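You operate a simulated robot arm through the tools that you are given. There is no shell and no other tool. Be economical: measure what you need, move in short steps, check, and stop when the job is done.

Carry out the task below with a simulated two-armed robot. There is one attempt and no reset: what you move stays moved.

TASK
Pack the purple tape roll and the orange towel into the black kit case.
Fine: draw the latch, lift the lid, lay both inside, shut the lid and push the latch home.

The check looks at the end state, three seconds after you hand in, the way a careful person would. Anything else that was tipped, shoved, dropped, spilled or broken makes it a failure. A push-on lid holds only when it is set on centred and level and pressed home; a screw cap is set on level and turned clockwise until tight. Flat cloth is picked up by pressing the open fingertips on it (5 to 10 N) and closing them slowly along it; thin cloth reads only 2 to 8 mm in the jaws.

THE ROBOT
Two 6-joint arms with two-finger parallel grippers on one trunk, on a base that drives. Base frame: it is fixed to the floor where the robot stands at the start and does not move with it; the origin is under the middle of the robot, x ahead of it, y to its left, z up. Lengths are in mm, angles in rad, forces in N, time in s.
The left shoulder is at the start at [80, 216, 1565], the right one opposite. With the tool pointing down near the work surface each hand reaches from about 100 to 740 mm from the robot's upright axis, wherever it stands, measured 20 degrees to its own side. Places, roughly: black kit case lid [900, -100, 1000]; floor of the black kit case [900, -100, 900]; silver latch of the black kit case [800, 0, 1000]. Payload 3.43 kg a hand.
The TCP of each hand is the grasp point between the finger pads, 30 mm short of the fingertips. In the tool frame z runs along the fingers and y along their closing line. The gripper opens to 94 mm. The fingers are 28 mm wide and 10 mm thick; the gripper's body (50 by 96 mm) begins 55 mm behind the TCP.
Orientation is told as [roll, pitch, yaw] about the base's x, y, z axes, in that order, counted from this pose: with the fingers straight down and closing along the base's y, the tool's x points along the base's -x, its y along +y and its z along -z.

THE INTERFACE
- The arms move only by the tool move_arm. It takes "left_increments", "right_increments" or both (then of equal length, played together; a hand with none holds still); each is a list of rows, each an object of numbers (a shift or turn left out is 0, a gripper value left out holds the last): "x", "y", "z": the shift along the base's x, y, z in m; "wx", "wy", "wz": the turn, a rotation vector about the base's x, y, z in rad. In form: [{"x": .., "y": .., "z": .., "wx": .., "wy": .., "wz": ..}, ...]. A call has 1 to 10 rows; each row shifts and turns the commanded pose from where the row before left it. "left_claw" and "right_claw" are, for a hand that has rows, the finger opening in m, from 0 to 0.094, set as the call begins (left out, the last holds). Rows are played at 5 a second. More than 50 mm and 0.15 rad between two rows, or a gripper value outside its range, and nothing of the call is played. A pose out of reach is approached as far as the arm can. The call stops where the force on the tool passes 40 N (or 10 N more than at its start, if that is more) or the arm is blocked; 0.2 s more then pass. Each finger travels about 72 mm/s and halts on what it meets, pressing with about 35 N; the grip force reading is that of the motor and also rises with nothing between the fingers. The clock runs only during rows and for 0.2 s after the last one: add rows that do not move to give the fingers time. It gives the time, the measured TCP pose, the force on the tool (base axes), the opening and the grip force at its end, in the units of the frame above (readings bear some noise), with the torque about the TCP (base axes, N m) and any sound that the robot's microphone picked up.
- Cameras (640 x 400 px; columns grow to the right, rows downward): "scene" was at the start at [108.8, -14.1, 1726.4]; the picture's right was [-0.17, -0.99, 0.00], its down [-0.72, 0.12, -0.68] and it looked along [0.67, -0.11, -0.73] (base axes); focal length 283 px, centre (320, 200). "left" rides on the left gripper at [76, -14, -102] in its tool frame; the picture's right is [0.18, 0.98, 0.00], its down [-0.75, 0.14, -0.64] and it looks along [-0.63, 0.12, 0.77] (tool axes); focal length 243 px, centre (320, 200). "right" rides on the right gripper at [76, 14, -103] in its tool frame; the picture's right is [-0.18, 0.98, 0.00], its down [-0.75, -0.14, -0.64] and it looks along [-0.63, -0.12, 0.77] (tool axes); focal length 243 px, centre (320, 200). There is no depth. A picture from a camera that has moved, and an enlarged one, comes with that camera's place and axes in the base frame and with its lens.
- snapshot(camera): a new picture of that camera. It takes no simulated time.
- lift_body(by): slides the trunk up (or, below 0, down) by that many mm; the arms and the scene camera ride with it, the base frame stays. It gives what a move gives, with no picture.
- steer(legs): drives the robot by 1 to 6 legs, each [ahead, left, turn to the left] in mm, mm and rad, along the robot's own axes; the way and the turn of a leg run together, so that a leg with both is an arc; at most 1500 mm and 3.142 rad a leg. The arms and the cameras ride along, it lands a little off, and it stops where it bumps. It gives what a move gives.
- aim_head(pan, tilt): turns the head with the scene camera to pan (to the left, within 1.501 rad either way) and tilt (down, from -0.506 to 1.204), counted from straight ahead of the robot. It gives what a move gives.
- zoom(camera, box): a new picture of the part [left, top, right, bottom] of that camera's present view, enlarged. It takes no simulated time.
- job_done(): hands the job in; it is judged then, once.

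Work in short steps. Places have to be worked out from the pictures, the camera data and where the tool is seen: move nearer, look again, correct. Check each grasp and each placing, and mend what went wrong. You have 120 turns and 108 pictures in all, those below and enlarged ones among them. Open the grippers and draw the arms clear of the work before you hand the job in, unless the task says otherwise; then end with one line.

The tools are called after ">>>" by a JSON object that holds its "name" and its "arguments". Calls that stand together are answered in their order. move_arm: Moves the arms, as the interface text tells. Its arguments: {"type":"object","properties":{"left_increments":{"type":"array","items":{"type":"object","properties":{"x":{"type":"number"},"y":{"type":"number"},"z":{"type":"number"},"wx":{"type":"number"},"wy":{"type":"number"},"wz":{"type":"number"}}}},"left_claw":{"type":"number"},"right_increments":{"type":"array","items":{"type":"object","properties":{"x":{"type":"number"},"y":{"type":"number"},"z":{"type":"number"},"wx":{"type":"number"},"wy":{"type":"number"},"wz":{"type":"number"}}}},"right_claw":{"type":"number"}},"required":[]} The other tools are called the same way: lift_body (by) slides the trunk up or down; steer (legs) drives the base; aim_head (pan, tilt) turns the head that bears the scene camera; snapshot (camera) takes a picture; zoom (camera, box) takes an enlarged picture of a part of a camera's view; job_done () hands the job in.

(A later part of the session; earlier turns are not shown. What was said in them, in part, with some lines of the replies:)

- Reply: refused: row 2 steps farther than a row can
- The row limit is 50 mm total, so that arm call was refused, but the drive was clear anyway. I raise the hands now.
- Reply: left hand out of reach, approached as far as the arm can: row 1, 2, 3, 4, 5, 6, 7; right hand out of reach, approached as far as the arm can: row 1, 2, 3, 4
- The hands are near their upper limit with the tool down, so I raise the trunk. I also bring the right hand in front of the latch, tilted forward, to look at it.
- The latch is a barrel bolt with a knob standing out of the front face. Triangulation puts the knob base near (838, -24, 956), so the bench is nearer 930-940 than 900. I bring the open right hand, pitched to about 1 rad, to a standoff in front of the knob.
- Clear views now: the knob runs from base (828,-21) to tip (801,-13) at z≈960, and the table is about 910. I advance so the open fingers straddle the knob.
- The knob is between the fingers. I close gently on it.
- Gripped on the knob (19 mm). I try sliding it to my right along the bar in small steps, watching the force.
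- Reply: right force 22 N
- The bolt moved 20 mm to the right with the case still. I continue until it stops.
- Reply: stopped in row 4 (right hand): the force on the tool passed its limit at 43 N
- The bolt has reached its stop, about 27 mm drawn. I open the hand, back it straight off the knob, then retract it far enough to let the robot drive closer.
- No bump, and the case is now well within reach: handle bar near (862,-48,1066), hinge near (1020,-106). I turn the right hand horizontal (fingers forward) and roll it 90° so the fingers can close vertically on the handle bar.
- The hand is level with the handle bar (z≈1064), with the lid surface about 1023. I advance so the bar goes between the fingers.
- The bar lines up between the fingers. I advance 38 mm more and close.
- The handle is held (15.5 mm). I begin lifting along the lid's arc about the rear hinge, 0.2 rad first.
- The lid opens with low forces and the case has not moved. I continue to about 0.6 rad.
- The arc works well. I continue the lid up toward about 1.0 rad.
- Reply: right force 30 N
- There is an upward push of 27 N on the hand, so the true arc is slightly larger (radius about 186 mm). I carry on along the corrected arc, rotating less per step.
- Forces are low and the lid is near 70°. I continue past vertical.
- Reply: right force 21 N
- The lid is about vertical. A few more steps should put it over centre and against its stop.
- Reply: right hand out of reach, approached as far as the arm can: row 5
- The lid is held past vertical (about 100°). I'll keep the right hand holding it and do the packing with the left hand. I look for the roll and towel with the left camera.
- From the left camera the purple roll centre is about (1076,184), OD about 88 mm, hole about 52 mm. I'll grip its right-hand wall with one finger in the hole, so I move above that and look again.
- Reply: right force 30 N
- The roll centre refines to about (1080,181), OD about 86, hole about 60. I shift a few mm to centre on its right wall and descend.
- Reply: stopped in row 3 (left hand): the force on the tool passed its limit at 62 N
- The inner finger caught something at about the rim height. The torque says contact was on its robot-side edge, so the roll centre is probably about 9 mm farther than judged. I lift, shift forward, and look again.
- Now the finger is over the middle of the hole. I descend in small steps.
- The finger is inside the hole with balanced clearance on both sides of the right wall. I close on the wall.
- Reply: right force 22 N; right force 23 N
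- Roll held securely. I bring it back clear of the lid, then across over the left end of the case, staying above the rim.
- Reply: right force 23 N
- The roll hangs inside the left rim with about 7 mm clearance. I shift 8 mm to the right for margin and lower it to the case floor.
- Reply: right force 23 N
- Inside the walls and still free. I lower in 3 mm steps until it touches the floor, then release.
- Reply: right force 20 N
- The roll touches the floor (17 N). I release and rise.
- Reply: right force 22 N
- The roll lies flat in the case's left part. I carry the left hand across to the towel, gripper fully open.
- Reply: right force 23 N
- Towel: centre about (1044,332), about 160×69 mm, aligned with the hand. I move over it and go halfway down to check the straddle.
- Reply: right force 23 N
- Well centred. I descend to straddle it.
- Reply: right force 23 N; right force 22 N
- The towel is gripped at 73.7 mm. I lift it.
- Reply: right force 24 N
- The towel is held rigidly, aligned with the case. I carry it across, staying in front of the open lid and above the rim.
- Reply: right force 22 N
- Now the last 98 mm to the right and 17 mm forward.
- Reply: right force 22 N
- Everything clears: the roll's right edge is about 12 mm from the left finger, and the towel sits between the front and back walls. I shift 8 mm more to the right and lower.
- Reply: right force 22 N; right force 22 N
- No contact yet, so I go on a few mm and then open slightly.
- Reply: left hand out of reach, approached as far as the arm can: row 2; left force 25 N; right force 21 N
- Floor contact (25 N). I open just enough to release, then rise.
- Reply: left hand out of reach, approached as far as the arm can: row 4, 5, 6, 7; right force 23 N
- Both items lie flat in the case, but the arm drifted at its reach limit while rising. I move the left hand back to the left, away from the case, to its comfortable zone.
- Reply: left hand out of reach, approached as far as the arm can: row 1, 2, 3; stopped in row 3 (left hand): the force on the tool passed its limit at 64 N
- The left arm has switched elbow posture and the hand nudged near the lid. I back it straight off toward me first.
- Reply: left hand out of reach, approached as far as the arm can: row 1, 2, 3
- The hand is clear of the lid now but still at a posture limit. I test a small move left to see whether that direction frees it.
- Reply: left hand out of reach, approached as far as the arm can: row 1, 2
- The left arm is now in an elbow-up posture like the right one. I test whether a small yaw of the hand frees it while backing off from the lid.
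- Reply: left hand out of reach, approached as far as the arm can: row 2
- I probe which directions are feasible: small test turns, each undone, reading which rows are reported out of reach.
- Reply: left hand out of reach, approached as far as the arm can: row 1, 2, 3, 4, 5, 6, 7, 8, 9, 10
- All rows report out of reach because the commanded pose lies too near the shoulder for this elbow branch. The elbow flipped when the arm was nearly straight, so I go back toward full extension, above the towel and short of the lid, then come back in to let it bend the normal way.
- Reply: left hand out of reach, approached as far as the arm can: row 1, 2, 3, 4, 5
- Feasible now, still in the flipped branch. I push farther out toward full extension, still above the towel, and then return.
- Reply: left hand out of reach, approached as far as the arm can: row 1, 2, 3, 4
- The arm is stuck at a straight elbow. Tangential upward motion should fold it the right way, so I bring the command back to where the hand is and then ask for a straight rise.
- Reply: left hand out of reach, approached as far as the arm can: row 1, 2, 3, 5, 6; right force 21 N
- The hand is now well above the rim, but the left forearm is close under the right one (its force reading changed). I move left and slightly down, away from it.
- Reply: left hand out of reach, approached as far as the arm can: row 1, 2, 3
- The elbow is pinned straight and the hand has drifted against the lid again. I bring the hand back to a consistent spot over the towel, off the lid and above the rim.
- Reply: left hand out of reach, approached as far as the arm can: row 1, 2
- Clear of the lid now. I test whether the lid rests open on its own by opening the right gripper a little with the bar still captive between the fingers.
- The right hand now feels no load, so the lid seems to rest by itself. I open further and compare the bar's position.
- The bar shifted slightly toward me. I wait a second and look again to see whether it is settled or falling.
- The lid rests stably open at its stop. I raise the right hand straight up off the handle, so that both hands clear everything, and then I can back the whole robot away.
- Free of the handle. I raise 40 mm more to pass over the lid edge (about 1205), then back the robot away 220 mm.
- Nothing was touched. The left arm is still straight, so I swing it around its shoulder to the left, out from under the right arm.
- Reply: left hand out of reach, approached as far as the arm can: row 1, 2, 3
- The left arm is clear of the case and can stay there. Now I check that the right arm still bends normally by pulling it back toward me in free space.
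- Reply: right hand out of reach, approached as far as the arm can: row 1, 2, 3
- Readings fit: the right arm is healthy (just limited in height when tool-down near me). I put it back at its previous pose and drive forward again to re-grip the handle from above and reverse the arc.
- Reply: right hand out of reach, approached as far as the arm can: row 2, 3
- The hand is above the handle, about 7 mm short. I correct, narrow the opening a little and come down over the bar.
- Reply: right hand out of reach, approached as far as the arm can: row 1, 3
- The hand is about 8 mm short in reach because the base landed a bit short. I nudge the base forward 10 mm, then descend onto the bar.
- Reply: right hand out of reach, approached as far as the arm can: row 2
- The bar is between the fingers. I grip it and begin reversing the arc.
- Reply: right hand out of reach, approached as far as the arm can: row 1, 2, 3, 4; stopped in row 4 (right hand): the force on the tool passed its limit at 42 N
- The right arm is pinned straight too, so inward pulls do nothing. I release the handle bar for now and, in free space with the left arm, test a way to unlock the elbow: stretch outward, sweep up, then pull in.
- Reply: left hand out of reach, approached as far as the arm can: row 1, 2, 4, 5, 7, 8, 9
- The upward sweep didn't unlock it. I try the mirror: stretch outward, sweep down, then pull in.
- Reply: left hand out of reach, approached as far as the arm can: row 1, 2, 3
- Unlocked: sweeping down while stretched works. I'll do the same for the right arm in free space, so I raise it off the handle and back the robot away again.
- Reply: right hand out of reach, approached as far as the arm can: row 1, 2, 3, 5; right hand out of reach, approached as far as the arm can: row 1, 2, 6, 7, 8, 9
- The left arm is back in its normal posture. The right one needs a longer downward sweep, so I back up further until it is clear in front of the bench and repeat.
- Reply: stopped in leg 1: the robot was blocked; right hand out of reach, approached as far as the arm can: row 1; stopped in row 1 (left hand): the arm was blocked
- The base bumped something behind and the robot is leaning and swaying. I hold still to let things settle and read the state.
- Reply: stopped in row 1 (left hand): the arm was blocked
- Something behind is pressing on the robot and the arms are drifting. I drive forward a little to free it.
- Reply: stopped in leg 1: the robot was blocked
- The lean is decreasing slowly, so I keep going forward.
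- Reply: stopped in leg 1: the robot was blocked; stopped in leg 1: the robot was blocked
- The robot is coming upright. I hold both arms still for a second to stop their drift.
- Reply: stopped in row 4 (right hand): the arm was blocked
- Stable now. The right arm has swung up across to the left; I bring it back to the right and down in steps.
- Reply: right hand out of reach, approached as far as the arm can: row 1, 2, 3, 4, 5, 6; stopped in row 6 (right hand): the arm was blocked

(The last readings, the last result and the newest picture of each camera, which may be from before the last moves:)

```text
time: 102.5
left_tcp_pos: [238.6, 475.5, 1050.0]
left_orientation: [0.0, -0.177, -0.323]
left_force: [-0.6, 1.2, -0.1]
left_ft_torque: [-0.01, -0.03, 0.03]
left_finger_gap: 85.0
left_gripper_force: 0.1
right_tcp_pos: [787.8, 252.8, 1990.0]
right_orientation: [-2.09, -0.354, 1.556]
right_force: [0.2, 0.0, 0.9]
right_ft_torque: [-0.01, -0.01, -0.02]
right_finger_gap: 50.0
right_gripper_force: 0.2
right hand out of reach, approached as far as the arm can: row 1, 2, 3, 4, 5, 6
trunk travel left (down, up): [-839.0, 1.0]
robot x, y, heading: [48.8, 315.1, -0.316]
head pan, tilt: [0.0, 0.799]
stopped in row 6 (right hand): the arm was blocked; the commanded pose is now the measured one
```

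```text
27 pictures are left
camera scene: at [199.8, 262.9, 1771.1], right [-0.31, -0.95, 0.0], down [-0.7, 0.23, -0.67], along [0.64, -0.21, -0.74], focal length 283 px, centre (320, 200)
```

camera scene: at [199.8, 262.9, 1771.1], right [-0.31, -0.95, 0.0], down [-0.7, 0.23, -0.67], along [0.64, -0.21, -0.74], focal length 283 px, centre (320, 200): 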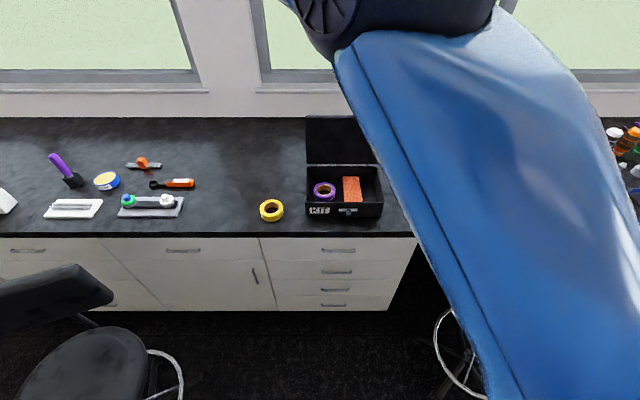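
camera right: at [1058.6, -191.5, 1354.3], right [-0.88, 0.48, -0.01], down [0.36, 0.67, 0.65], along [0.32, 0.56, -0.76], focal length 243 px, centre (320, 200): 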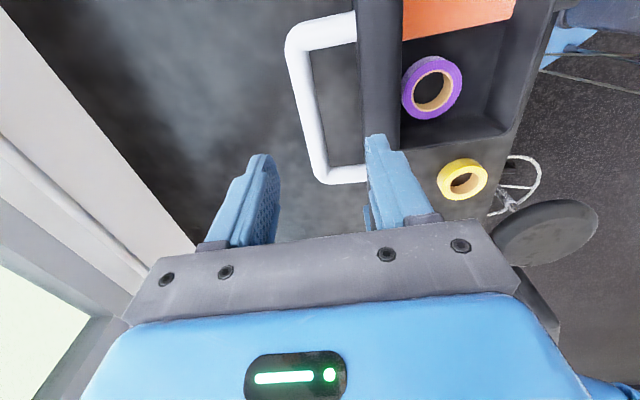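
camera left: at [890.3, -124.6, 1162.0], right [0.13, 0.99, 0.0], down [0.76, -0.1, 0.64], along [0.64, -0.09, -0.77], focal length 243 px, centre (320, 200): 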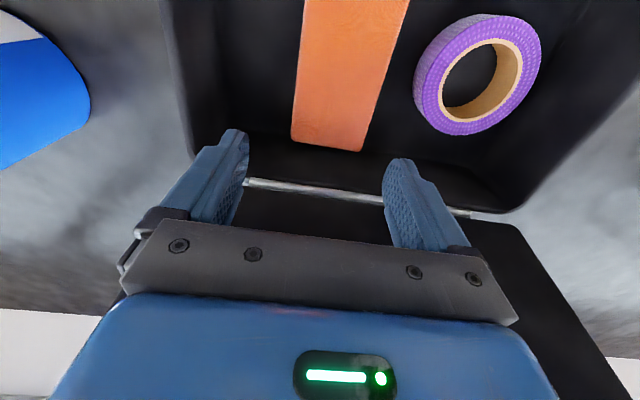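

Moving right works. The robot still leans a little, so I ease the base forward again, then continue bringing the right arm down.

>>> {"name": "steer", "arguments": {"legs": [[80, 0, 0]]}}

>>> {"name": "move_arm", "arguments": {"right_increments": [{"x": -0.01, "y": -0.028, "z": -0.03, "wx": 0.0311, "wy": 0.095}, {"x": -0.01, "y": -0.028, "z": -0.03, "wx": 0.0311, "wy": 0.095}, {"x": -0.01, "y": -0.028, "z": -0.03, "wx": 0.0311, "wy": 0.095}, {"x": -0.01, "y": -0.028, "z": -0.03, "wx": 0.0311, "wy": 0.095}, {"x": -0.01, "y": -0.028, "z": -0.035, "wx": 0.0311, "wy": 0.095}, {"x": -0.01, "y": -0.028, "z": -0.035, "wx": 0.0311, "wy": 0.095}, {"x": -0.01, "y": -0.028, "z": -0.035, "wx": 0.0311, "wy": 0.095}, {"x": 0.0, "y": -0.02, "z": -0.035, "wx": 0.0311, "wy": 0.095}]}}

>>> {"name": "snapshot", "arguments": {"camera": "scene"}}

```text
time: 103.5
left_tcp_pos: [255.9, 471.9, 1048.2]
left_orientation: [-0.005, -0.119, -0.322]
left_force: [-1.3, -0.1, 0.1]
left_ft_torque: [-0.04, -0.09, -0.02]
left_finger_gap: 85.0
left_gripper_force: 0.0
right_tcp_pos: [799.1, 234.3, 2009.5]
right_orientation: [-2.102, -0.342, 1.564]
right_force: [-1.1, 0.5, 0.6]
right_ft_torque: [0.04, 0.08, -0.04]
right_finger_gap: 50.0
right_gripper_force: 0.0
trunk travel left (down, up): [-839.0, 1.0]
robot x, y, heading: [114.2, 290.2, -0.32]
head pan, tilt: [0.0, 0.799]
```

```text
time: 105.3
left_tcp_pos: [263.1, 468.4, 1047.8]
left_orientation: [-0.004, -0.11, -0.322]
left_force: [-0.2, -0.1, -0.6]
left_ft_torque: [0.0, 0.04, -0.02]
left_finger_gap: 84.8
left_gripper_force: 0.2
right_tcp_pos: [873.4, 46.5, 1834.4]
right_orientation: [-1.225, -0.456, 1.202]
right_force: [-0.9, 0.3, -0.2]
right_ft_torque: [-0.03, -0.01, 0.01]
right_finger_gap: 49.8
right_gripper_force: 0.1
right hand out of reach, approached as far as the arm can: row 1, 2, 3, 4, 5, 6, 7, 8
trunk travel left (down, up): [-839.0, 1.0]
robot x, y, heading: [117.4, 287.1, -0.315]
head pan, tilt: [0.0, 0.799]
```

```text
26 pictures are left
camera scene: at [219.8, 255.6, 1772.2], right [-0.31, -0.95, 0.0], down [-0.68, 0.22, -0.7], along [0.66, -0.22, -0.72], focal length 283 px, centre (320, 200)
```

scene: 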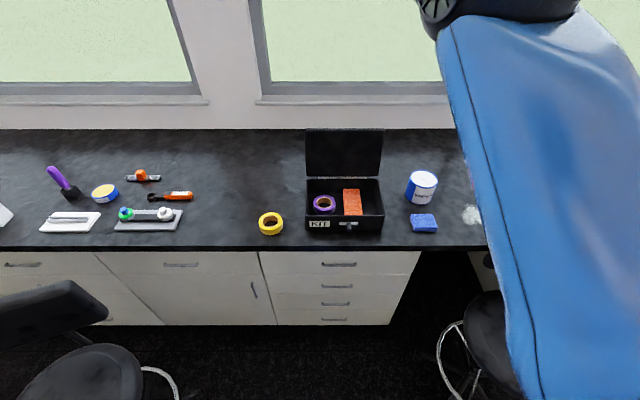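

The robot is upright again and the bench looks undisturbed. I keep the right arm stretched outward and sweep it down, levelling its orientation.

>>> {"name": "move_arm", "arguments": {"right_increments": [{"x": 0.0428, "y": -0.0139, "z": -0.015, "wx": -0.011, "wy": 0.111}, {"x": 0.0428, "y": -0.0139, "z": -0.015, "wx": -0.011, "wy": 0.111}, {"x": 0.0428, "y": -0.0139, "z": -0.015, "wx": -0.011, "wy": 0.111}, {"y": -0.01, "z": -0.045, "wx": -0.011, "wy": 0.111}, {"y": -0.01, "z": -0.045, "wx": -0.011, "wy": 0.111}, {"y": -0.01, "z": -0.045, "wx": -0.011, "wy": 0.111}, {"y": -0.01, "z": -0.045, "wx": -0.011, "wy": 0.111}, {"y": -0.01, "z": -0.045, "wx": -0.011, "wy": 0.111}, {"y": -0.01, "z": -0.045, "wx": -0.011, "wy": 0.111}]}}

```text
time: 107.3
left_tcp_pos: [262.8, 469.5, 1048.2]
left_orientation: [-0.003, -0.112, -0.324]
left_force: [-0.2, -0.5, -0.3]
left_ft_torque: [-0.01, 0.01, -0.03]
left_finger_gap: 84.8
left_gripper_force: 0.0
right_tcp_pos: [846.6, -42.9, 1454.0]
right_orientation: [-0.371, 0.104, 1.037]
right_force: [-0.4, -0.4, 0.0]
right_ft_torque: [0.03, 0.02, 0.01]
right_finger_gap: 50.1
right_gripper_force: 0.1
right hand out of reach, approached as far as the arm can: row 1, 2, 3, 6, 7, 8, 9
trunk travel left (down, up): [-839.0, 1.0]
robot x, y, heading: [115.0, 290.7, -0.315]
head pan, tilt: [0.0, 0.799]
```

>>> {"name": "move_arm", "arguments": {"right_increments": [{"x": 0.015, "y": -0.005, "z": -0.045, "wz": 0.03, "wx": 0.012, "wy": -0.005}, {"x": 0.01, "y": -0.003, "z": -0.045, "wz": 0.03, "wx": 0.012, "wy": -0.005}, {"z": -0.045, "wz": 0.03, "wx": 0.012, "wy": -0.005}, {"z": -0.045, "wz": 0.03, "wx": 0.012, "wy": -0.005}, {"z": -0.045, "wz": 0.03, "wx": 0.012, "wy": -0.005}, {"x": -0.01, "y": 0.003, "z": -0.04, "wz": 0.03, "wx": 0.012, "wy": -0.005}, {"x": -0.02, "y": 0.006, "z": -0.04, "wz": 0.03, "wx": 0.012, "wy": -0.005}, {"x": -0.043, "y": 0.014, "z": -0.01}, {"x": -0.043, "y": 0.014, "z": -0.01}, {"x": -0.043, "y": 0.014}]}}

>>> {"name": "snapshot", "arguments": {"camera": "scene"}}

```text
time: 109.5
left_tcp_pos: [263.1, 468.4, 1047.1]
left_orientation: [-0.004, -0.11, -0.322]
left_force: [-1.2, -0.3, 0.4]
left_ft_torque: [-0.02, 0.02, 0.01]
left_finger_gap: 85.1
left_gripper_force: 0.0
right_tcp_pos: [832.5, -13.6, 1083.8]
right_orientation: [-0.367, 0.015, 1.249]
right_force: [1.3, -0.2, -0.6]
right_ft_torque: [0.04, 0.04, 0.0]
right_finger_gap: 50.1
right_gripper_force: 0.1
right hand out of reach, approached as far as the arm can: row 1, 7, 8, 9, 10
trunk travel left (down, up): [-839.0, 1.0]
robot x, y, heading: [116.5, 287.0, -0.322]
head pan, tilt: [0.0, 0.799]
```

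```text
25 pictures are left
camera scene: at [221.1, 256.9, 1772.1], right [-0.31, -0.95, 0.0], down [-0.68, 0.22, -0.7], along [0.66, -0.22, -0.72], focal length 283 px, centre (320, 200)
```

scene: 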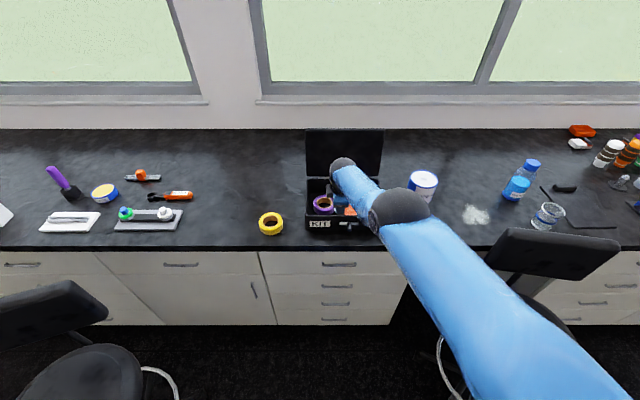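

The right arm is still pinned. The elbow couples to pitch rotation rather than to up/down motion: pitching the fingers forward while stretched should fold it the right way. I try that.

>>> {"name": "move_arm", "arguments": {"right_increments": [{"x": 0.0475, "y": -0.0155}, {"x": 0.0475, "y": -0.0155}, {"x": 0.04, "y": -0.013}, {"x": 0.021, "y": -0.007, "z": 0.02, "wx": -0.038, "wy": -0.114}, {"x": 0.021, "y": -0.007, "z": 0.02, "wx": -0.038, "wy": -0.114}, {"x": 0.021, "y": -0.007, "z": 0.02, "wx": -0.038, "wy": -0.114}, {"x": 0.01, "y": -0.003, "z": 0.02, "wx": -0.038, "wy": -0.114}, {"x": -0.03, "y": 0.01, "wx": -0.03, "wy": -0.095}, {"x": -0.043, "y": 0.014}, {"x": -0.043, "y": 0.014}]}}

>>> {"name": "move_arm", "arguments": {"right_increments": [{"x": -0.043, "y": 0.014}, {"x": -0.043, "y": 0.014}, {"x": -0.043, "y": 0.014}]}}

>>> {"name": "snapshot", "arguments": {"camera": "scene"}}

```text
time: 111.7
left_tcp_pos: [261.5, 468.9, 1046.5]
left_orientation: [-0.002, -0.111, -0.321]
left_force: [-0.7, 0.4, -0.1]
left_ft_torque: [-0.01, -0.03, -0.01]
left_finger_gap: 84.6
left_gripper_force: 0.0
right_tcp_pos: [795.2, -10.2, 1181.8]
right_orientation: [-0.947, 0.011, 1.241]
right_force: [0.3, 0.5, 0.7]
right_ft_torque: [-0.03, 0.02, -0.02]
right_finger_gap: 50.0
right_gripper_force: 0.1
right hand out of reach, approached as far as the arm can: row 1, 2, 3
trunk travel left (down, up): [-839.0, 1.0]
robot x, y, heading: [115.3, 294.5, -0.309]
head pan, tilt: [0.0, 0.799]
```

```text
time: 112.5
left_tcp_pos: [261.0, 468.9, 1047.8]
left_orientation: [-0.004, -0.113, -0.322]
left_force: [0.4, -0.5, -0.1]
left_ft_torque: [0.01, -0.02, -0.01]
left_finger_gap: 84.9
left_gripper_force: 0.1
right_tcp_pos: [666.3, 33.8, 1184.8]
right_orientation: [-0.95, 0.008, 1.24]
right_force: [0.0, 0.1, 0.4]
right_ft_torque: [0.0, -0.01, -0.03]
right_finger_gap: 49.9
right_gripper_force: 0.0
trunk travel left (down, up): [-839.0, 1.0]
robot x, y, heading: [114.0, 291.2, -0.319]
head pan, tilt: [0.0, 0.799]
```

```text
24 pictures are left
camera scene: at [218.4, 257.2, 1772.4], right [-0.31, -0.95, 0.0], down [-0.68, 0.22, -0.7], along [0.66, -0.22, -0.72], focal length 283 px, centre (320, 200)
```

scene: 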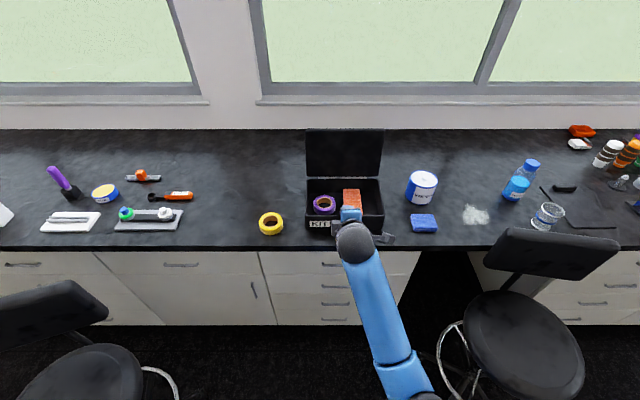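

Unlocked: the right arm bends normally again. Now I drive back to the case and plan to straddle the lid's top edge with the right hand, tilted forward to stay away from the reach limit, and lower it.

>>> {"name": "steer", "arguments": {"legs": [[330, 0, 0]]}}

>>> {"name": "move_arm", "arguments": {"right_increments": [{"z": 0.025, "wx": 0.0375, "wy": 0.114}, {"z": 0.025, "wx": 0.0375, "wy": 0.114}, {"z": 0.02, "wx": 0.0375, "wy": 0.114}, {"z": 0.01}], "right_claw": 0.06}}

>>> {"name": "snapshot", "arguments": {"camera": "right"}}

>>> {"name": "snapshot", "arguments": {"camera": "scene"}}

```text
time: 114.7
left_tcp_pos: [571.0, 369.1, 1047.9]
left_orientation: [-0.004, -0.114, -0.319]
left_force: [0.0, 0.8, -0.3]
left_ft_torque: [0.02, -0.03, 0.0]
left_finger_gap: 84.9
left_gripper_force: 0.1
right_tcp_pos: [976.5, -64.7, 1185.0]
right_orientation: [-0.948, 0.009, 1.245]
right_force: [-1.1, 0.2, 0.5]
right_ft_torque: [0.0, -0.02, -0.02]
right_finger_gap: 50.0
right_gripper_force: 0.0
trunk travel left (down, up): [-839.0, 1.0]
robot x, y, heading: [426.1, 193.4, -0.311]
head pan, tilt: [0.0, 0.799]
```

```text
time: 115.7
left_tcp_pos: [573.7, 368.5, 1047.7]
left_orientation: [-0.003, -0.109, -0.318]
left_force: [-0.3, 0.2, 0.3]
left_ft_torque: [-0.01, 0.0, 0.0]
left_finger_gap: 85.0
left_gripper_force: 0.1
right_tcp_pos: [981.4, -66.0, 1265.2]
right_orientation: [-0.584, 0.012, 1.247]
right_force: [0.7, -0.2, -0.1]
right_ft_torque: [-0.02, -0.02, -0.01]
right_finger_gap: 59.8
right_gripper_force: 0.2
trunk travel left (down, up): [-839.0, 1.0]
robot x, y, heading: [424.4, 191.5, -0.311]
head pan, tilt: [0.0, 0.799]
```

```text
23 pictures are left
camera right: at [891.7, -116.7, 1340.1], right [-0.72, 0.43, -0.54], down [0.02, 0.8, 0.6], along [0.69, 0.43, -0.58], focal length 243 px, centre (320, 200)
```

right: 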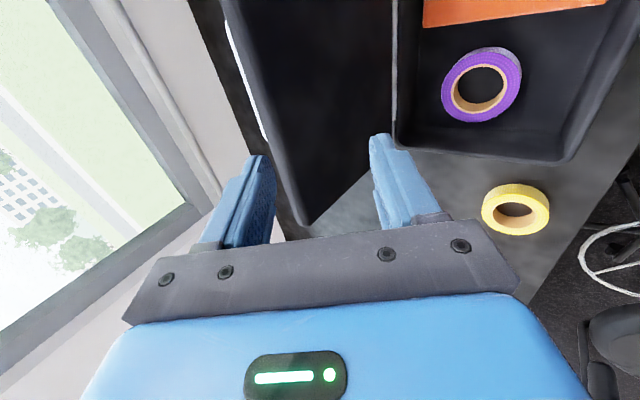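

```text
22 pictures are left
camera scene: at [532.2, 155.9, 1772.0], right [-0.31, -0.95, 0.0], down [-0.68, 0.22, -0.7], along [0.66, -0.21, -0.72], focal length 283 px, centre (320, 200)
```

scene: 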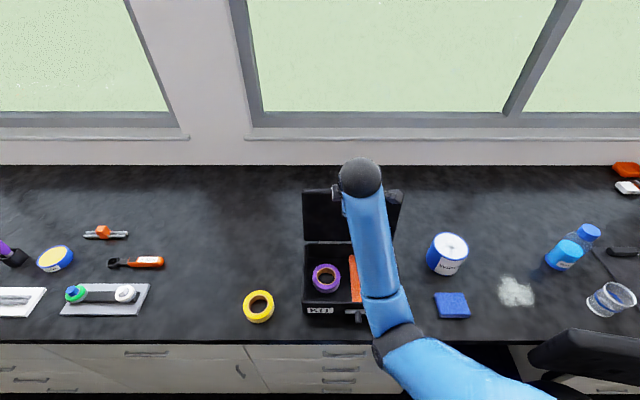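

The lid's top edge (f≈690, z≈1205) runs between the two fingers. I move forward over it, then lower so the far finger hooks behind.

>>> {"name": "move_arm", "arguments": {"right_increments": [{"x": 0.03, "y": -0.0098, "z": -0.013, "wx": 0.018, "wy": 0.057}, {"x": 0.03, "y": -0.0098, "z": -0.013, "wx": 0.018, "wy": 0.057}, {"z": -0.02}, {"z": -0.02}, {}]}}

>>> {"name": "zoom", "arguments": {"camera": "right", "box": [160, 0, 480, 280]}}

```text
time: 116.8
left_tcp_pos: [569.4, 368.9, 1047.9]
left_orientation: [-0.003, -0.114, -0.32]
left_force: [0.5, -0.4, -0.6]
left_ft_torque: [0.0, -0.03, 0.0]
left_finger_gap: 85.2
left_gripper_force: 0.1
right_tcp_pos: [1042.5, -84.9, 1213.4]
right_orientation: [-0.508, 0.005, 1.247]
right_force: [2.6, -2.1, 19.6]
right_ft_torque: [-0.1, -0.9, 0.05]
right_finger_gap: 67.0
right_gripper_force: 6.3
trunk travel left (down, up): [-839.0, 1.0]
robot x, y, heading: [422.6, 193.6, -0.312]
head pan, tilt: [0.0, 0.799]
stopped in row 5 (right hand): the force on the tool passed its limit at 42 N (the readings are from after the stop); the commanded pose is now the measured one
```

```text
1.43 times, centred on (320, 140) of right
camera zoom: at [959.9, -139.2, 1295.0], right [-0.76, 0.45, -0.48], down [0.06, 0.78, 0.63], along [0.65, 0.44, -0.62], focal length 347 px, centre (320, 286)
```

zoom: 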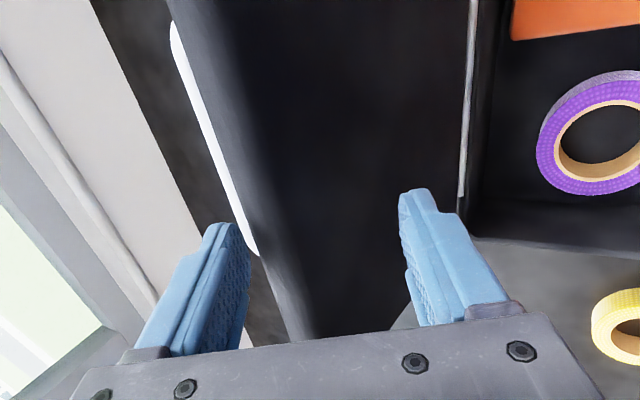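

The far finger landed on top of the lid edge. I raise, open wider, shift forward about 12 mm and lower again.

>>> {"name": "move_arm", "arguments": {"right_increments": [{"z": 0.025}, {"x": 0.0115, "y": -0.0037}, {}, {"z": -0.015}, {"z": -0.015}, {"z": -0.012}], "right_claw": 0.085}}

>>> {"name": "zoom", "arguments": {"camera": "right", "box": [160, 0, 480, 280]}}

```text
time: 118.2
left_tcp_pos: [571.9, 368.8, 1048.3]
left_orientation: [-0.003, -0.111, -0.319]
left_force: [-0.3, 0.6, -0.1]
left_ft_torque: [-0.03, 0.01, 0.02]
left_finger_gap: 85.0
left_gripper_force: 0.2
right_tcp_pos: [1056.1, -90.6, 1191.9]
right_orientation: [-0.493, 0.008, 1.248]
right_force: [0.1, -0.1, 0.0]
right_ft_torque: [0.01, 0.04, 0.03]
right_finger_gap: 85.1
right_gripper_force: 0.0
trunk travel left (down, up): [-839.0, 1.0]
robot x, y, heading: [424.3, 187.6, -0.314]
head pan, tilt: [0.0, 0.799]
```

```text
1.43 times, centred on (320, 140) of right
camera zoom: at [974.3, -143.9, 1273.6], right [-0.76, 0.45, -0.47], down [0.07, 0.78, 0.63], along [0.64, 0.45, -0.62], focal length 347 px, centre (320, 286)
```

zoom: 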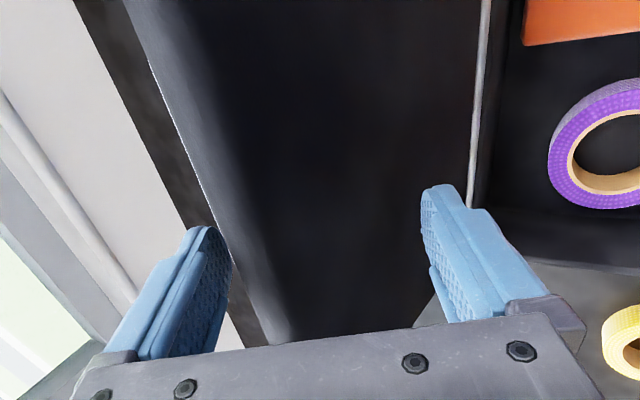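

The far finger is now behind the lid. I close loosely around the edge and pull toward me, past vertical.

>>> {"name": "move_arm", "arguments": {"right_increments": [{}, {}, {"x": -0.019, "y": 0.0062, "z": 0.001}, {"x": -0.019, "y": 0.0062, "z": 0.001}, {"x": -0.0195, "y": 0.0062}, {"x": -0.019, "y": 0.0062, "z": -0.003}], "right_claw": 0.046}}

>>> {"name": "zoom", "arguments": {"camera": "scene", "box": [240, 140, 440, 340]}}

```text
time: 119.3
left_tcp_pos: [569.4, 370.0, 1046.9]
left_orientation: [-0.004, -0.113, -0.32]
left_force: [-0.8, -0.2, -0.9]
left_ft_torque: [0.01, -0.03, 0.0]
left_finger_gap: 85.0
left_gripper_force: 0.2
right_tcp_pos: [1009.1, -74.9, 1202.2]
right_orientation: [-0.518, 0.004, 1.247]
right_force: [-2.7, -0.3, 20.7]
right_ft_torque: [-0.1, -0.5, 0.11]
right_finger_gap: 50.4
right_gripper_force: 4.0
trunk travel left (down, up): [-839.0, 1.0]
robot x, y, heading: [423.4, 189.6, -0.316]
head pan, tilt: [0.0, 0.799]
stopped in row 5 (right hand): the force on the tool passed its limit at 41 N (the readings are from after the stop); the commanded pose is now the measured one
```

```text
2.00 times, centred on (340, 240) of scene
camera zoom: at [526.8, 157.6, 1772.1], right [-0.31, -0.95, 0.0], down [-0.68, 0.22, -0.7], along [0.67, -0.22, -0.71], focal length 566 px, centre (280, 120)
```

zoom: 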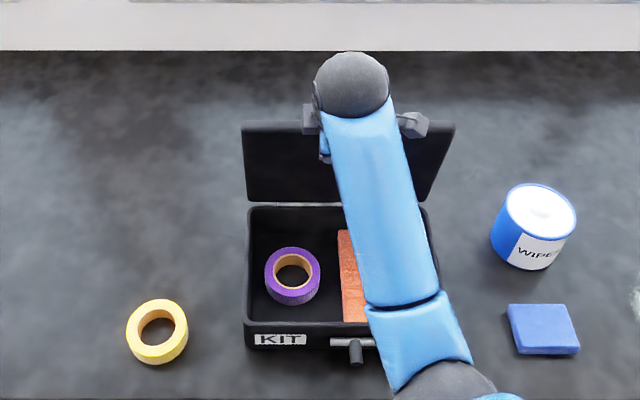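

The lid came to about vertical; the edge pushes up on the finger. I rise 10 mm and continue pulling.

>>> {"name": "move_arm", "arguments": {"right_increments": [{"z": 0.01}, {"x": -0.019, "y": 0.0062, "z": 0.0}, {"x": -0.019, "y": 0.0062, "z": -0.002}, {"x": -0.019, "y": 0.0062, "z": -0.005}]}}

>>> {"name": "zoom", "arguments": {"camera": "right", "box": [160, 0, 480, 280]}}

```text
time: 120.3
left_tcp_pos: [571.8, 369.2, 1047.8]
left_orientation: [-0.005, -0.112, -0.32]
left_force: [-0.3, -0.4, -0.2]
left_ft_torque: [-0.02, 0.03, 0.01]
left_finger_gap: 85.0
left_gripper_force: 0.0
right_tcp_pos: [952.1, -57.3, 1199.3]
right_orientation: [-0.507, 0.007, 1.248]
right_force: [0.0, -0.1, 0.7]
right_ft_torque: [0.02, 0.03, -0.01]
right_finger_gap: 45.9
right_gripper_force: 0.0
trunk travel left (down, up): [-839.0, 1.0]
robot x, y, heading: [422.4, 191.7, -0.31]
head pan, tilt: [0.0, 0.799]
```

```text
1.43 times, centred on (320, 140) of right
camera zoom: at [869.5, -109.3, 1280.0], right [-0.76, 0.44, -0.48], down [0.06, 0.78, 0.63], along [0.65, 0.44, -0.62], focal length 347 px, centre (320, 286)
```

zoom: 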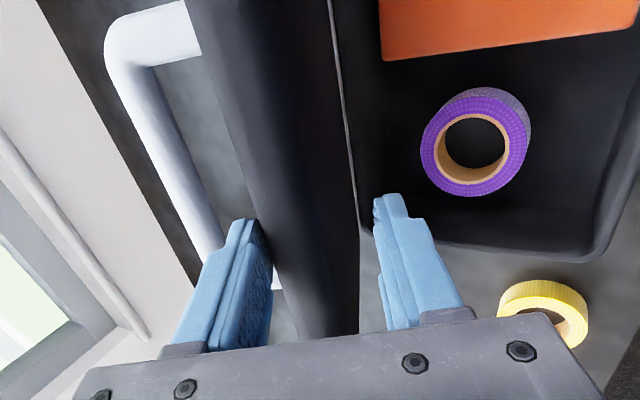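

>>> {"name": "zoom", "arguments": {"camera": "scene", "box": [240, 140, 440, 340]}}

```text
2.00 times, centred on (340, 240) of scene
camera zoom: at [530.5, 156.4, 1772.2], right [-0.31, -0.95, 0.0], down [-0.68, 0.22, -0.7], along [0.66, -0.21, -0.72], focal length 566 px, centre (280, 120)
```

zoom: 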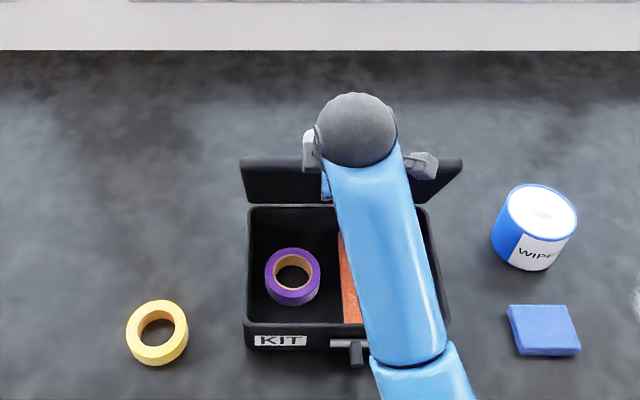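

The lid follows nicely. I continue lowering along the arc, tilting the hand with the lid.

>>> {"name": "move_arm", "arguments": {"right_increments": [{"x": -0.0177, "y": 0.0057, "z": -0.0083}, {"x": -0.0168, "y": 0.0054, "z": -0.0101, "wx": -0.025, "wy": -0.076}, {"x": -0.0158, "y": 0.0051, "z": -0.0119, "wx": -0.031, "wy": -0.095}, {"x": -0.0146, "y": 0.0047, "z": -0.0135, "wx": -0.031, "wy": -0.095}, {"x": -0.0132, "y": 0.0043, "z": -0.0149, "wx": -0.031, "wy": -0.095}]}}

>>> {"name": "zoom", "arguments": {"camera": "scene", "box": [240, 140, 440, 340]}}

```text
time: 121.5
left_tcp_pos: [570.5, 369.1, 1047.3]
left_orientation: [-0.002, -0.112, -0.319]
left_force: [1.2, -0.3, 0.5]
left_ft_torque: [0.0, -0.02, 0.03]
left_finger_gap: 84.9
left_gripper_force: 0.1
right_tcp_pos: [872.9, -30.4, 1140.9]
right_orientation: [-0.89, 0.001, 1.246]
right_force: [-0.1, -0.1, 0.1]
right_ft_torque: [-0.03, 0.02, 0.01]
right_finger_gap: 46.0
right_gripper_force: 0.0
trunk travel left (down, up): [-839.0, 1.0]
robot x, y, heading: [422.3, 191.5, -0.315]
head pan, tilt: [0.0, 0.799]
```

```text
2.00 times, centred on (340, 240) of scene
camera zoom: at [529.4, 155.9, 1772.3], right [-0.31, -0.95, 0.0], down [-0.68, 0.22, -0.7], along [0.66, -0.21, -0.72], focal length 566 px, centre (280, 120)
```

zoom: 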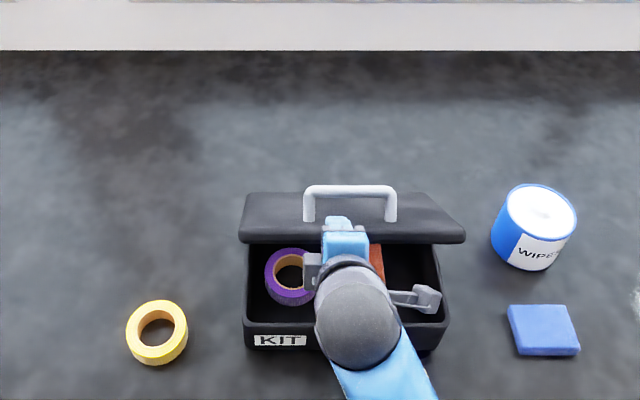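

The lid is about halfway and following. I continue to about 0.3 rad.

>>> {"name": "move_arm", "arguments": {"right_increments": [{"x": -0.0118, "y": 0.0038, "z": -0.0162, "wx": -0.031, "wy": -0.095}, {"x": -0.0101, "y": 0.0033, "z": -0.0174, "wx": -0.031, "wy": -0.095}, {"x": -0.0085, "y": 0.0027, "z": -0.0184, "wx": -0.031, "wy": -0.095}, {"x": -0.0067, "y": 0.0021, "z": -0.0191, "wx": -0.031, "wy": -0.095}]}}

>>> {"name": "zoom", "arguments": {"camera": "scene", "box": [240, 140, 440, 340]}}

```text
time: 122.5
left_tcp_pos: [571.9, 369.2, 1047.6]
left_orientation: [-0.004, -0.11, -0.319]
left_force: [0.4, 0.1, -0.9]
left_ft_torque: [-0.01, -0.01, 0.0]
left_finger_gap: 85.2
left_gripper_force: 0.1
right_tcp_pos: [835.2, -20.6, 1070.2]
right_orientation: [-1.287, -0.002, 1.248]
right_force: [-0.7, -0.2, 0.4]
right_ft_torque: [-0.01, 0.03, 0.0]
right_finger_gap: 45.9
right_gripper_force: 0.1
trunk travel left (down, up): [-839.0, 1.0]
robot x, y, heading: [423.3, 185.6, -0.312]
head pan, tilt: [0.0, 0.799]
```

```text
2.00 times, centred on (340, 240) of scene
camera zoom: at [531.1, 156.0, 1772.2], right [-0.31, -0.95, 0.0], down [-0.68, 0.22, -0.7], along [0.66, -0.21, -0.72], focal length 566 px, centre (280, 120)
```

zoom: 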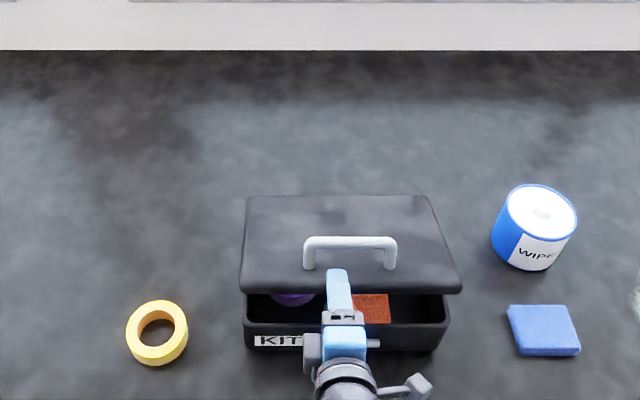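

The lid is nearly down. I lower another 18 mm and withdraw the hand straight back so the lid settles.

>>> {"name": "move_arm", "arguments": {"right_increments": [{"x": -0.003, "y": 0.001, "z": -0.018, "wx": -0.031, "wy": -0.095}, {"x": -0.02, "y": 0.0064}, {"x": -0.03, "y": 0.0097}, {"x": -0.03, "y": 0.0097}, {}, {}]}}

>>> {"name": "zoom", "arguments": {"camera": "scene", "box": [240, 140, 440, 340]}}

```text
time: 123.9
left_tcp_pos: [572.9, 369.8, 1048.3]
left_orientation: [-0.003, -0.111, -0.32]
left_force: [-0.1, -0.6, 0.2]
left_ft_torque: [0.01, 0.02, -0.02]
left_finger_gap: 85.4
left_gripper_force: 0.0
right_tcp_pos: [756.1, 5.2, 1051.1]
right_orientation: [-1.385, -0.002, 1.246]
right_force: [-0.3, -0.4, 0.4]
right_ft_torque: [-0.01, 0.03, 0.05]
right_finger_gap: 45.9
right_gripper_force: 0.0
trunk travel left (down, up): [-839.0, 1.0]
robot x, y, heading: [427.6, 189.2, -0.313]
head pan, tilt: [0.0, 0.799]
```

```text
2.00 times, centred on (340, 240) of scene
camera zoom: at [531.4, 156.7, 1772.1], right [-0.31, -0.95, 0.0], down [-0.68, 0.22, -0.7], along [0.66, -0.21, -0.72], focal length 566 px, centre (280, 120)
```

zoom: 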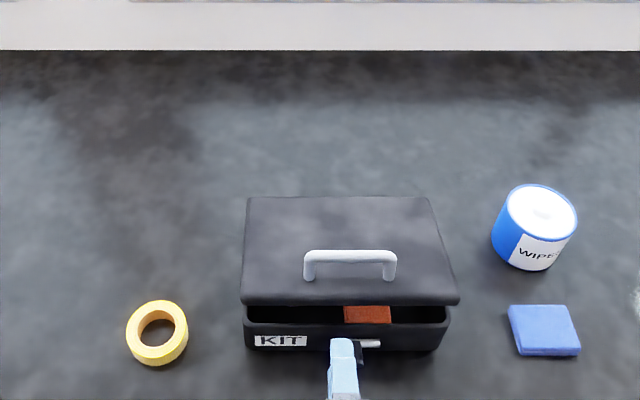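

The lid stays slightly ajar from hinge friction. I close the fingers, come over the handle bar and press it down.

>>> {"name": "move_arm", "arguments": {"right_increments": [{"z": 0.045}, {"z": 0.045}, {"z": 0.02, "x": 0.03, "y": -0.0097}, {"x": 0.04, "y": -0.013}, {"x": 0.038, "y": -0.0125}, {}], "right_claw": 0.0}}

>>> {"name": "move_arm", "arguments": {"right_increments": [{"z": -0.015}, {"z": -0.015}, {"z": -0.012}, {"z": -0.012}, {"z": -0.01}, {"z": -0.008}]}}

>>> {"name": "zoom", "arguments": {"camera": "scene", "box": [240, 140, 440, 340]}}

```text
time: 125.3
left_tcp_pos: [572.8, 368.5, 1049.1]
left_orientation: [-0.004, -0.111, -0.318]
left_force: [0.9, 0.0, 0.1]
left_ft_torque: [-0.01, 0.01, 0.01]
left_finger_gap: 85.0
left_gripper_force: 0.0
right_tcp_pos: [862.2, -28.6, 1162.5]
right_orientation: [-1.386, -0.002, 1.246]
right_force: [-0.4, 0.5, 0.2]
right_ft_torque: [0.0, -0.02, 0.01]
right_finger_gap: 0.1
right_gripper_force: 33.2
trunk travel left (down, up): [-839.0, 1.0]
robot x, y, heading: [427.5, 190.4, -0.316]
head pan, tilt: [0.0, 0.799]
```

```text
time: 126.7
left_tcp_pos: [572.0, 367.6, 1048.0]
left_orientation: [-0.004, -0.11, -0.319]
left_force: [-0.5, -0.3, -0.2]
left_ft_torque: [0.02, -0.01, 0.0]
left_finger_gap: 84.8
left_gripper_force: 0.1
right_tcp_pos: [861.9, -28.8, 1090.8]
right_orientation: [-1.387, -0.002, 1.247]
right_force: [-0.3, -0.5, 0.4]
right_ft_torque: [0.0, 0.0, 0.0]
right_finger_gap: 0.3
right_gripper_force: 32.6
trunk travel left (down, up): [-839.0, 1.0]
robot x, y, heading: [426.3, 190.1, -0.315]
head pan, tilt: [0.0, 0.799]
```

```text
2.00 times, centred on (340, 240) of scene
camera zoom: at [531.2, 156.2, 1772.1], right [-0.31, -0.95, 0.0], down [-0.68, 0.22, -0.7], along [0.66, -0.21, -0.72], focal length 566 px, centre (280, 120)
```

zoom: 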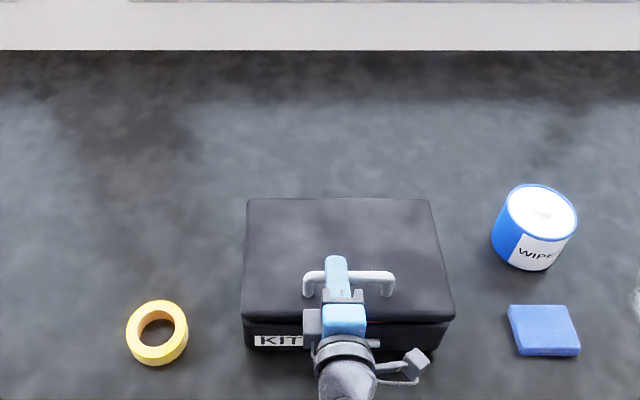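

The lid is down. I press a little more until I feel firm contact.

>>> {"name": "move_arm", "arguments": {"right_increments": [{"z": -0.004}, {"z": -0.004}, {"z": -0.004}, {"z": -0.003}]}}

```text
time: 127.7
left_tcp_pos: [571.1, 369.2, 1048.0]
left_orientation: [-0.003, -0.114, -0.319]
left_force: [-0.5, -0.6, 0.6]
left_ft_torque: [-0.01, -0.02, 0.01]
left_finger_gap: 85.1
left_gripper_force: 0.1
right_tcp_pos: [861.8, -28.1, 1079.4]
right_orientation: [-1.394, -0.004, 1.246]
right_force: [1.5, -3.3, 24.1]
right_ft_torque: [-0.25, -0.25, -0.04]
right_finger_gap: 0.1
right_gripper_force: 33.3
trunk travel left (down, up): [-839.0, 1.0]
robot x, y, heading: [427.1, 188.3, -0.308]
head pan, tilt: [0.0, 0.799]
```

Firm contact (24 N): the lid is shut. I lift off, bring the right hand round in front, to the right of the latch knob, to push the bolt home.

>>> {"name": "move_arm", "arguments": {"right_increments": [{"z": 0.035}, {"x": -0.0428, "y": 0.0138}, {"x": -0.0428, "y": 0.0138}, {"x": -0.0428, "y": 0.0138}, {"x": -0.0107, "y": -0.0333}, {"x": -0.0107, "y": -0.0333}]}}

>>> {"name": "move_arm", "arguments": {"right_increments": [{"z": -0.045}, {"z": -0.045}, {"z": -0.045}, {"z": -0.02}, {}]}}

>>> {"name": "zoom", "arguments": {"camera": "scene", "box": [260, 200, 440, 360]}}

>>> {"name": "snapshot", "arguments": {"camera": "right"}}

```text
time: 129.1
left_tcp_pos: [570.4, 368.4, 1047.7]
left_orientation: [-0.003, -0.113, -0.318]
left_force: [0.0, 0.2, -0.5]
left_ft_torque: [-0.05, -0.03, -0.01]
left_finger_gap: 85.1
left_gripper_force: 0.0
right_tcp_pos: [709.7, -54.5, 1110.8]
right_orientation: [-1.386, -0.003, 1.246]
right_force: [0.4, 0.4, -0.6]
right_ft_torque: [-0.01, 0.01, 0.0]
right_finger_gap: 0.0
right_gripper_force: 32.5
trunk travel left (down, up): [-839.0, 1.0]
robot x, y, heading: [425.7, 190.3, -0.309]
head pan, tilt: [0.0, 0.799]
```

```text
time: 130.3
left_tcp_pos: [573.1, 368.0, 1047.1]
left_orientation: [-0.003, -0.112, -0.32]
left_force: [-0.6, 0.2, 0.1]
left_ft_torque: [-0.02, 0.02, 0.0]
left_finger_gap: 85.2
left_gripper_force: 0.1
right_tcp_pos: [713.1, -53.9, 954.3]
right_orientation: [-1.386, -0.001, 1.246]
right_force: [0.0, -0.1, 0.5]
right_ft_torque: [0.03, -0.02, -0.01]
right_finger_gap: 0.0
right_gripper_force: 33.1
trunk travel left (down, up): [-839.0, 1.0]
robot x, y, heading: [425.4, 190.6, -0.316]
head pan, tilt: [0.0, 0.799]
```

```text
2.50 times, centred on (350, 280) of scene
camera zoom: at [531.0, 156.0, 1772.2], right [-0.31, -0.95, 0.0], down [-0.68, 0.22, -0.7], along [0.66, -0.21, -0.72], focal length 707 px, centre (245, 0)
```

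zoom: 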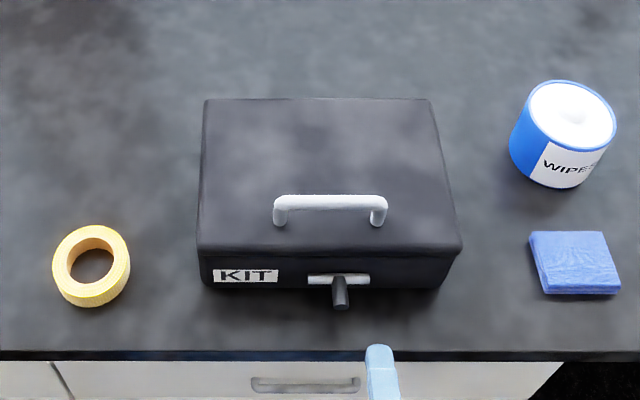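

```text
11 pictures are left
camera right: at [591.1, -94.4, 955.7], right [-0.11, 0.23, -0.97], down [-0.33, 0.91, 0.26], along [0.94, 0.35, -0.02], focal length 243 px, centre (320, 200)
```

right: 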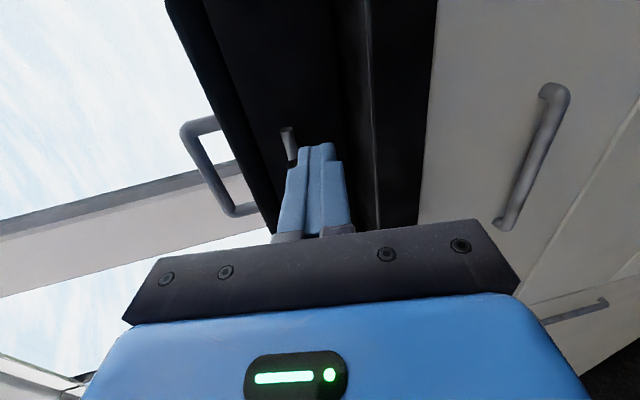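

Lid is flat and shut. Knob tip is at (787,-36,960), and the closed finger is 16 mm to its right. I raise 8 mm, go forward beside the knob, then push left in small steps.

>>> {"name": "move_arm", "arguments": {"right_increments": [{"z": 0.008}, {"x": 0.027, "y": -0.0087}, {"x": 0.027, "y": -0.0087}, {}]}}

>>> {"name": "move_arm", "arguments": {"right_increments": [{"x": 0.0024, "y": 0.0076}, {"x": 0.0024, "y": 0.0076}, {"x": 0.0015, "y": 0.0048}, {"x": 0.0015, "y": 0.0048}, {"x": 0.0015, "y": 0.0048}, {"x": 0.0015, "y": 0.0048}]}}

>>> {"name": "zoom", "arguments": {"camera": "scene", "box": [280, 230, 420, 330]}}

```text
time: 131.3
left_tcp_pos: [573.3, 367.9, 1047.4]
left_orientation: [-0.005, -0.112, -0.321]
left_force: [0.9, 0.5, -0.2]
left_ft_torque: [0.0, 0.01, -0.01]
left_finger_gap: 84.9
left_gripper_force: 0.0
right_tcp_pos: [766.6, -71.3, 962.2]
right_orientation: [-1.385, -0.001, 1.246]
right_force: [0.0, 0.2, 0.5]
right_ft_torque: [0.02, 0.03, -0.01]
right_finger_gap: 0.0
right_gripper_force: 33.5
trunk travel left (down, up): [-839.0, 1.0]
robot x, y, heading: [427.0, 193.4, -0.311]
head pan, tilt: [0.0, 0.799]
```

```text
time: 132.7
left_tcp_pos: [573.4, 367.6, 1047.9]
left_orientation: [-0.004, -0.112, -0.318]
left_force: [0.2, 0.2, -0.3]
left_ft_torque: [-0.02, 0.03, -0.01]
left_finger_gap: 85.0
left_gripper_force: 0.1
right_tcp_pos: [777.3, -37.5, 962.4]
right_orientation: [-1.386, -0.002, 1.246]
right_force: [-1.9, -0.5, 0.0]
right_ft_torque: [0.02, -0.06, -0.01]
right_finger_gap: 0.0
right_gripper_force: 33.4
trunk travel left (down, up): [-839.0, 1.0]
robot x, y, heading: [422.9, 194.4, -0.309]
head pan, tilt: [0.0, 0.799]
```

```text
4.00 times, centred on (350, 280) of scene
camera zoom: at [531.1, 156.0, 1772.1], right [-0.31, -0.95, 0.0], down [-0.68, 0.22, -0.7], along [0.66, -0.21, -0.72], focal length 1132 px, centre (200, -120)
```

zoom: 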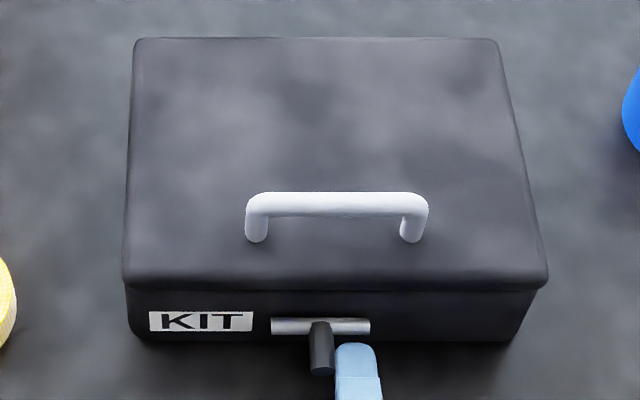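

The bolt slides; about 7–8 mm remain. I push on in 2 mm steps.

>>> {"name": "move_arm", "arguments": {"right_increments": [{"x": 0.0009, "y": 0.0029}, {"x": 0.0009, "y": 0.0029}, {"x": 0.0006, "y": 0.0019}, {"x": 0.0006, "y": 0.0019}]}}

>>> {"name": "zoom", "arguments": {"camera": "scene", "box": [280, 230, 420, 330]}}

```text
time: 133.7
left_tcp_pos: [571.7, 366.6, 1047.3]
left_orientation: [-0.002, -0.11, -0.319]
left_force: [-0.6, 0.6, -0.2]
left_ft_torque: [-0.01, 0.01, -0.02]
left_finger_gap: 85.1
left_gripper_force: 0.0
right_tcp_pos: [780.4, -30.7, 962.2]
right_orientation: [-1.385, -0.003, 1.243]
right_force: [-3.8, -12.2, 2.8]
right_ft_torque: [0.06, 0.01, -0.16]
right_finger_gap: 0.0
right_gripper_force: 32.9
trunk travel left (down, up): [-839.0, 1.0]
robot x, y, heading: [431.0, 191.2, -0.313]
head pan, tilt: [0.0, 0.799]
```

```text
4.00 times, centred on (350, 280) of scene
camera zoom: at [529.5, 152.4, 1772.2], right [-0.31, -0.95, 0.0], down [-0.68, 0.22, -0.7], along [0.66, -0.21, -0.72], focal length 1132 px, centre (200, -120)
```

zoom: 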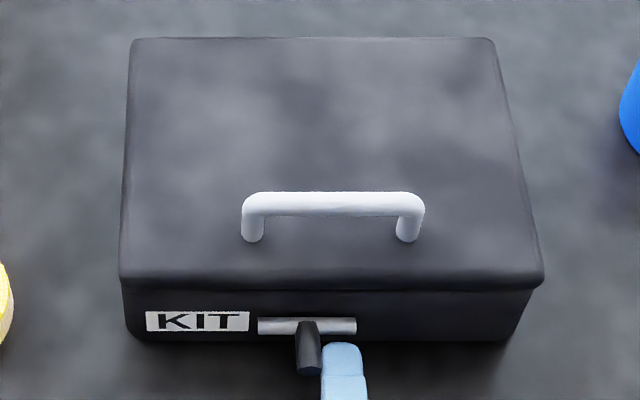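

The bolt is at its stop (12 N), matching the original gap to the label. One last 2 mm nudge, then I withdraw the hand straight back.

>>> {"name": "move_arm", "arguments": {"right_increments": [{"x": 0.0006, "y": 0.0019}, {}]}}

>>> {"name": "move_arm", "arguments": {"right_increments": [{"x": -0.003, "y": -0.0095}, {"x": -0.038, "y": 0.0124}, {"x": -0.038, "y": 0.0124}, {"x": -0.038, "y": 0.0124}, {}], "right_claw": 0.05}}

>>> {"name": "zoom", "arguments": {"camera": "scene", "box": [280, 230, 420, 330]}}

```text
time: 134.3
left_tcp_pos: [571.1, 364.3, 1048.3]
left_orientation: [-0.001, -0.111, -0.32]
left_force: [0.3, -0.3, -0.8]
left_ft_torque: [0.02, -0.01, -0.02]
left_finger_gap: 85.1
left_gripper_force: 0.1
right_tcp_pos: [780.0, -29.4, 963.7]
right_orientation: [-1.385, -0.004, 1.244]
right_force: [-6.2, -23.8, 4.3]
right_ft_torque: [0.14, 0.02, -0.22]
right_finger_gap: 0.0
right_gripper_force: 33.0
trunk travel left (down, up): [-839.0, 1.0]
robot x, y, heading: [426.4, 187.6, -0.319]
head pan, tilt: [0.0, 0.799]
```

```text
time: 135.3
left_tcp_pos: [571.4, 368.2, 1047.4]
left_orientation: [-0.005, -0.111, -0.319]
left_force: [0.0, -0.2, 1.0]
left_ft_torque: [0.0, -0.02, 0.01]
left_finger_gap: 85.2
left_gripper_force: 0.0
right_tcp_pos: [674.4, -76.6, 959.1]
right_orientation: [-1.395, 0.005, 0.898]
right_force: [-0.4, 0.2, 0.2]
right_ft_torque: [0.01, -0.02, 0.0]
right_finger_gap: 50.1
right_gripper_force: 0.1
trunk travel left (down, up): [-839.0, 1.0]
robot x, y, heading: [426.2, 190.6, -0.311]
head pan, tilt: [0.0, 0.799]
stopped in row 5 (right hand): the arm was blocked; the commanded pose is now the measured one
```

```text
4.00 times, centred on (350, 280) of scene
camera zoom: at [532.1, 156.9, 1772.3], right [-0.31, -0.95, 0.0], down [-0.68, 0.22, -0.7], along [0.66, -0.21, -0.72], focal length 1132 px, centre (200, -120)
```

zoom: 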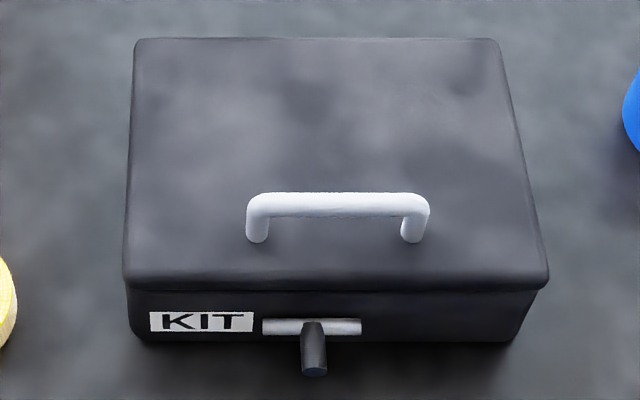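

The bolt is home and the lid shut. I back the robot 150 mm to clear and take a final look.

>>> {"name": "steer", "arguments": {"legs": [[-150, 0, 0]]}}

>>> {"name": "snapshot", "arguments": {"camera": "scene"}}

```text
time: 136.7
left_tcp_pos: [435.2, 413.2, 1047.5]
left_orientation: [-0.004, -0.108, -0.317]
left_force: [-0.6, -0.2, -0.8]
left_ft_torque: [0.03, 0.04, -0.01]
left_finger_gap: 85.2
left_gripper_force: 0.1
right_tcp_pos: [535.5, -31.5, 958.9]
right_orientation: [-1.39, 0.001, 0.898]
right_force: [-0.3, -0.2, 0.0]
right_ft_torque: [-0.01, 0.03, -0.02]
right_finger_gap: 50.2
right_gripper_force: 0.0
trunk travel left (down, up): [-839.0, 1.0]
robot x, y, heading: [285.7, 237.1, -0.314]
head pan, tilt: [0.0, 0.799]
```

```text
7 pictures are left
camera scene: at [395.2, 200.0, 1771.8], right [-0.31, -0.95, 0.0], down [-0.69, 0.22, -0.69], along [0.66, -0.21, -0.72], focal length 283 px, centre (320, 200)
```

scene: 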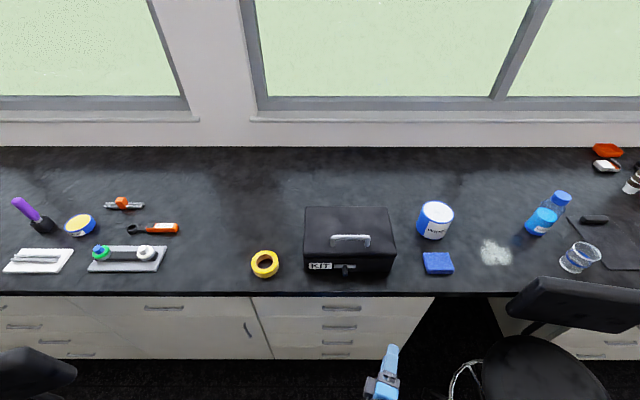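

Roll and towel are inside, the lid is shut and the latch home. Everything else on the bench is where it was, and both grippers are open and clear, so I hand in.

>>> {"name": "job_done", "arguments": {}}

```text
The job is handed in.
```

The purple tape roll and the orange towel are inside the black kit case, with the lid shut and the latch pushed home; the robot bumped something out of view behind it while backing up, and I could not check whether that moved.
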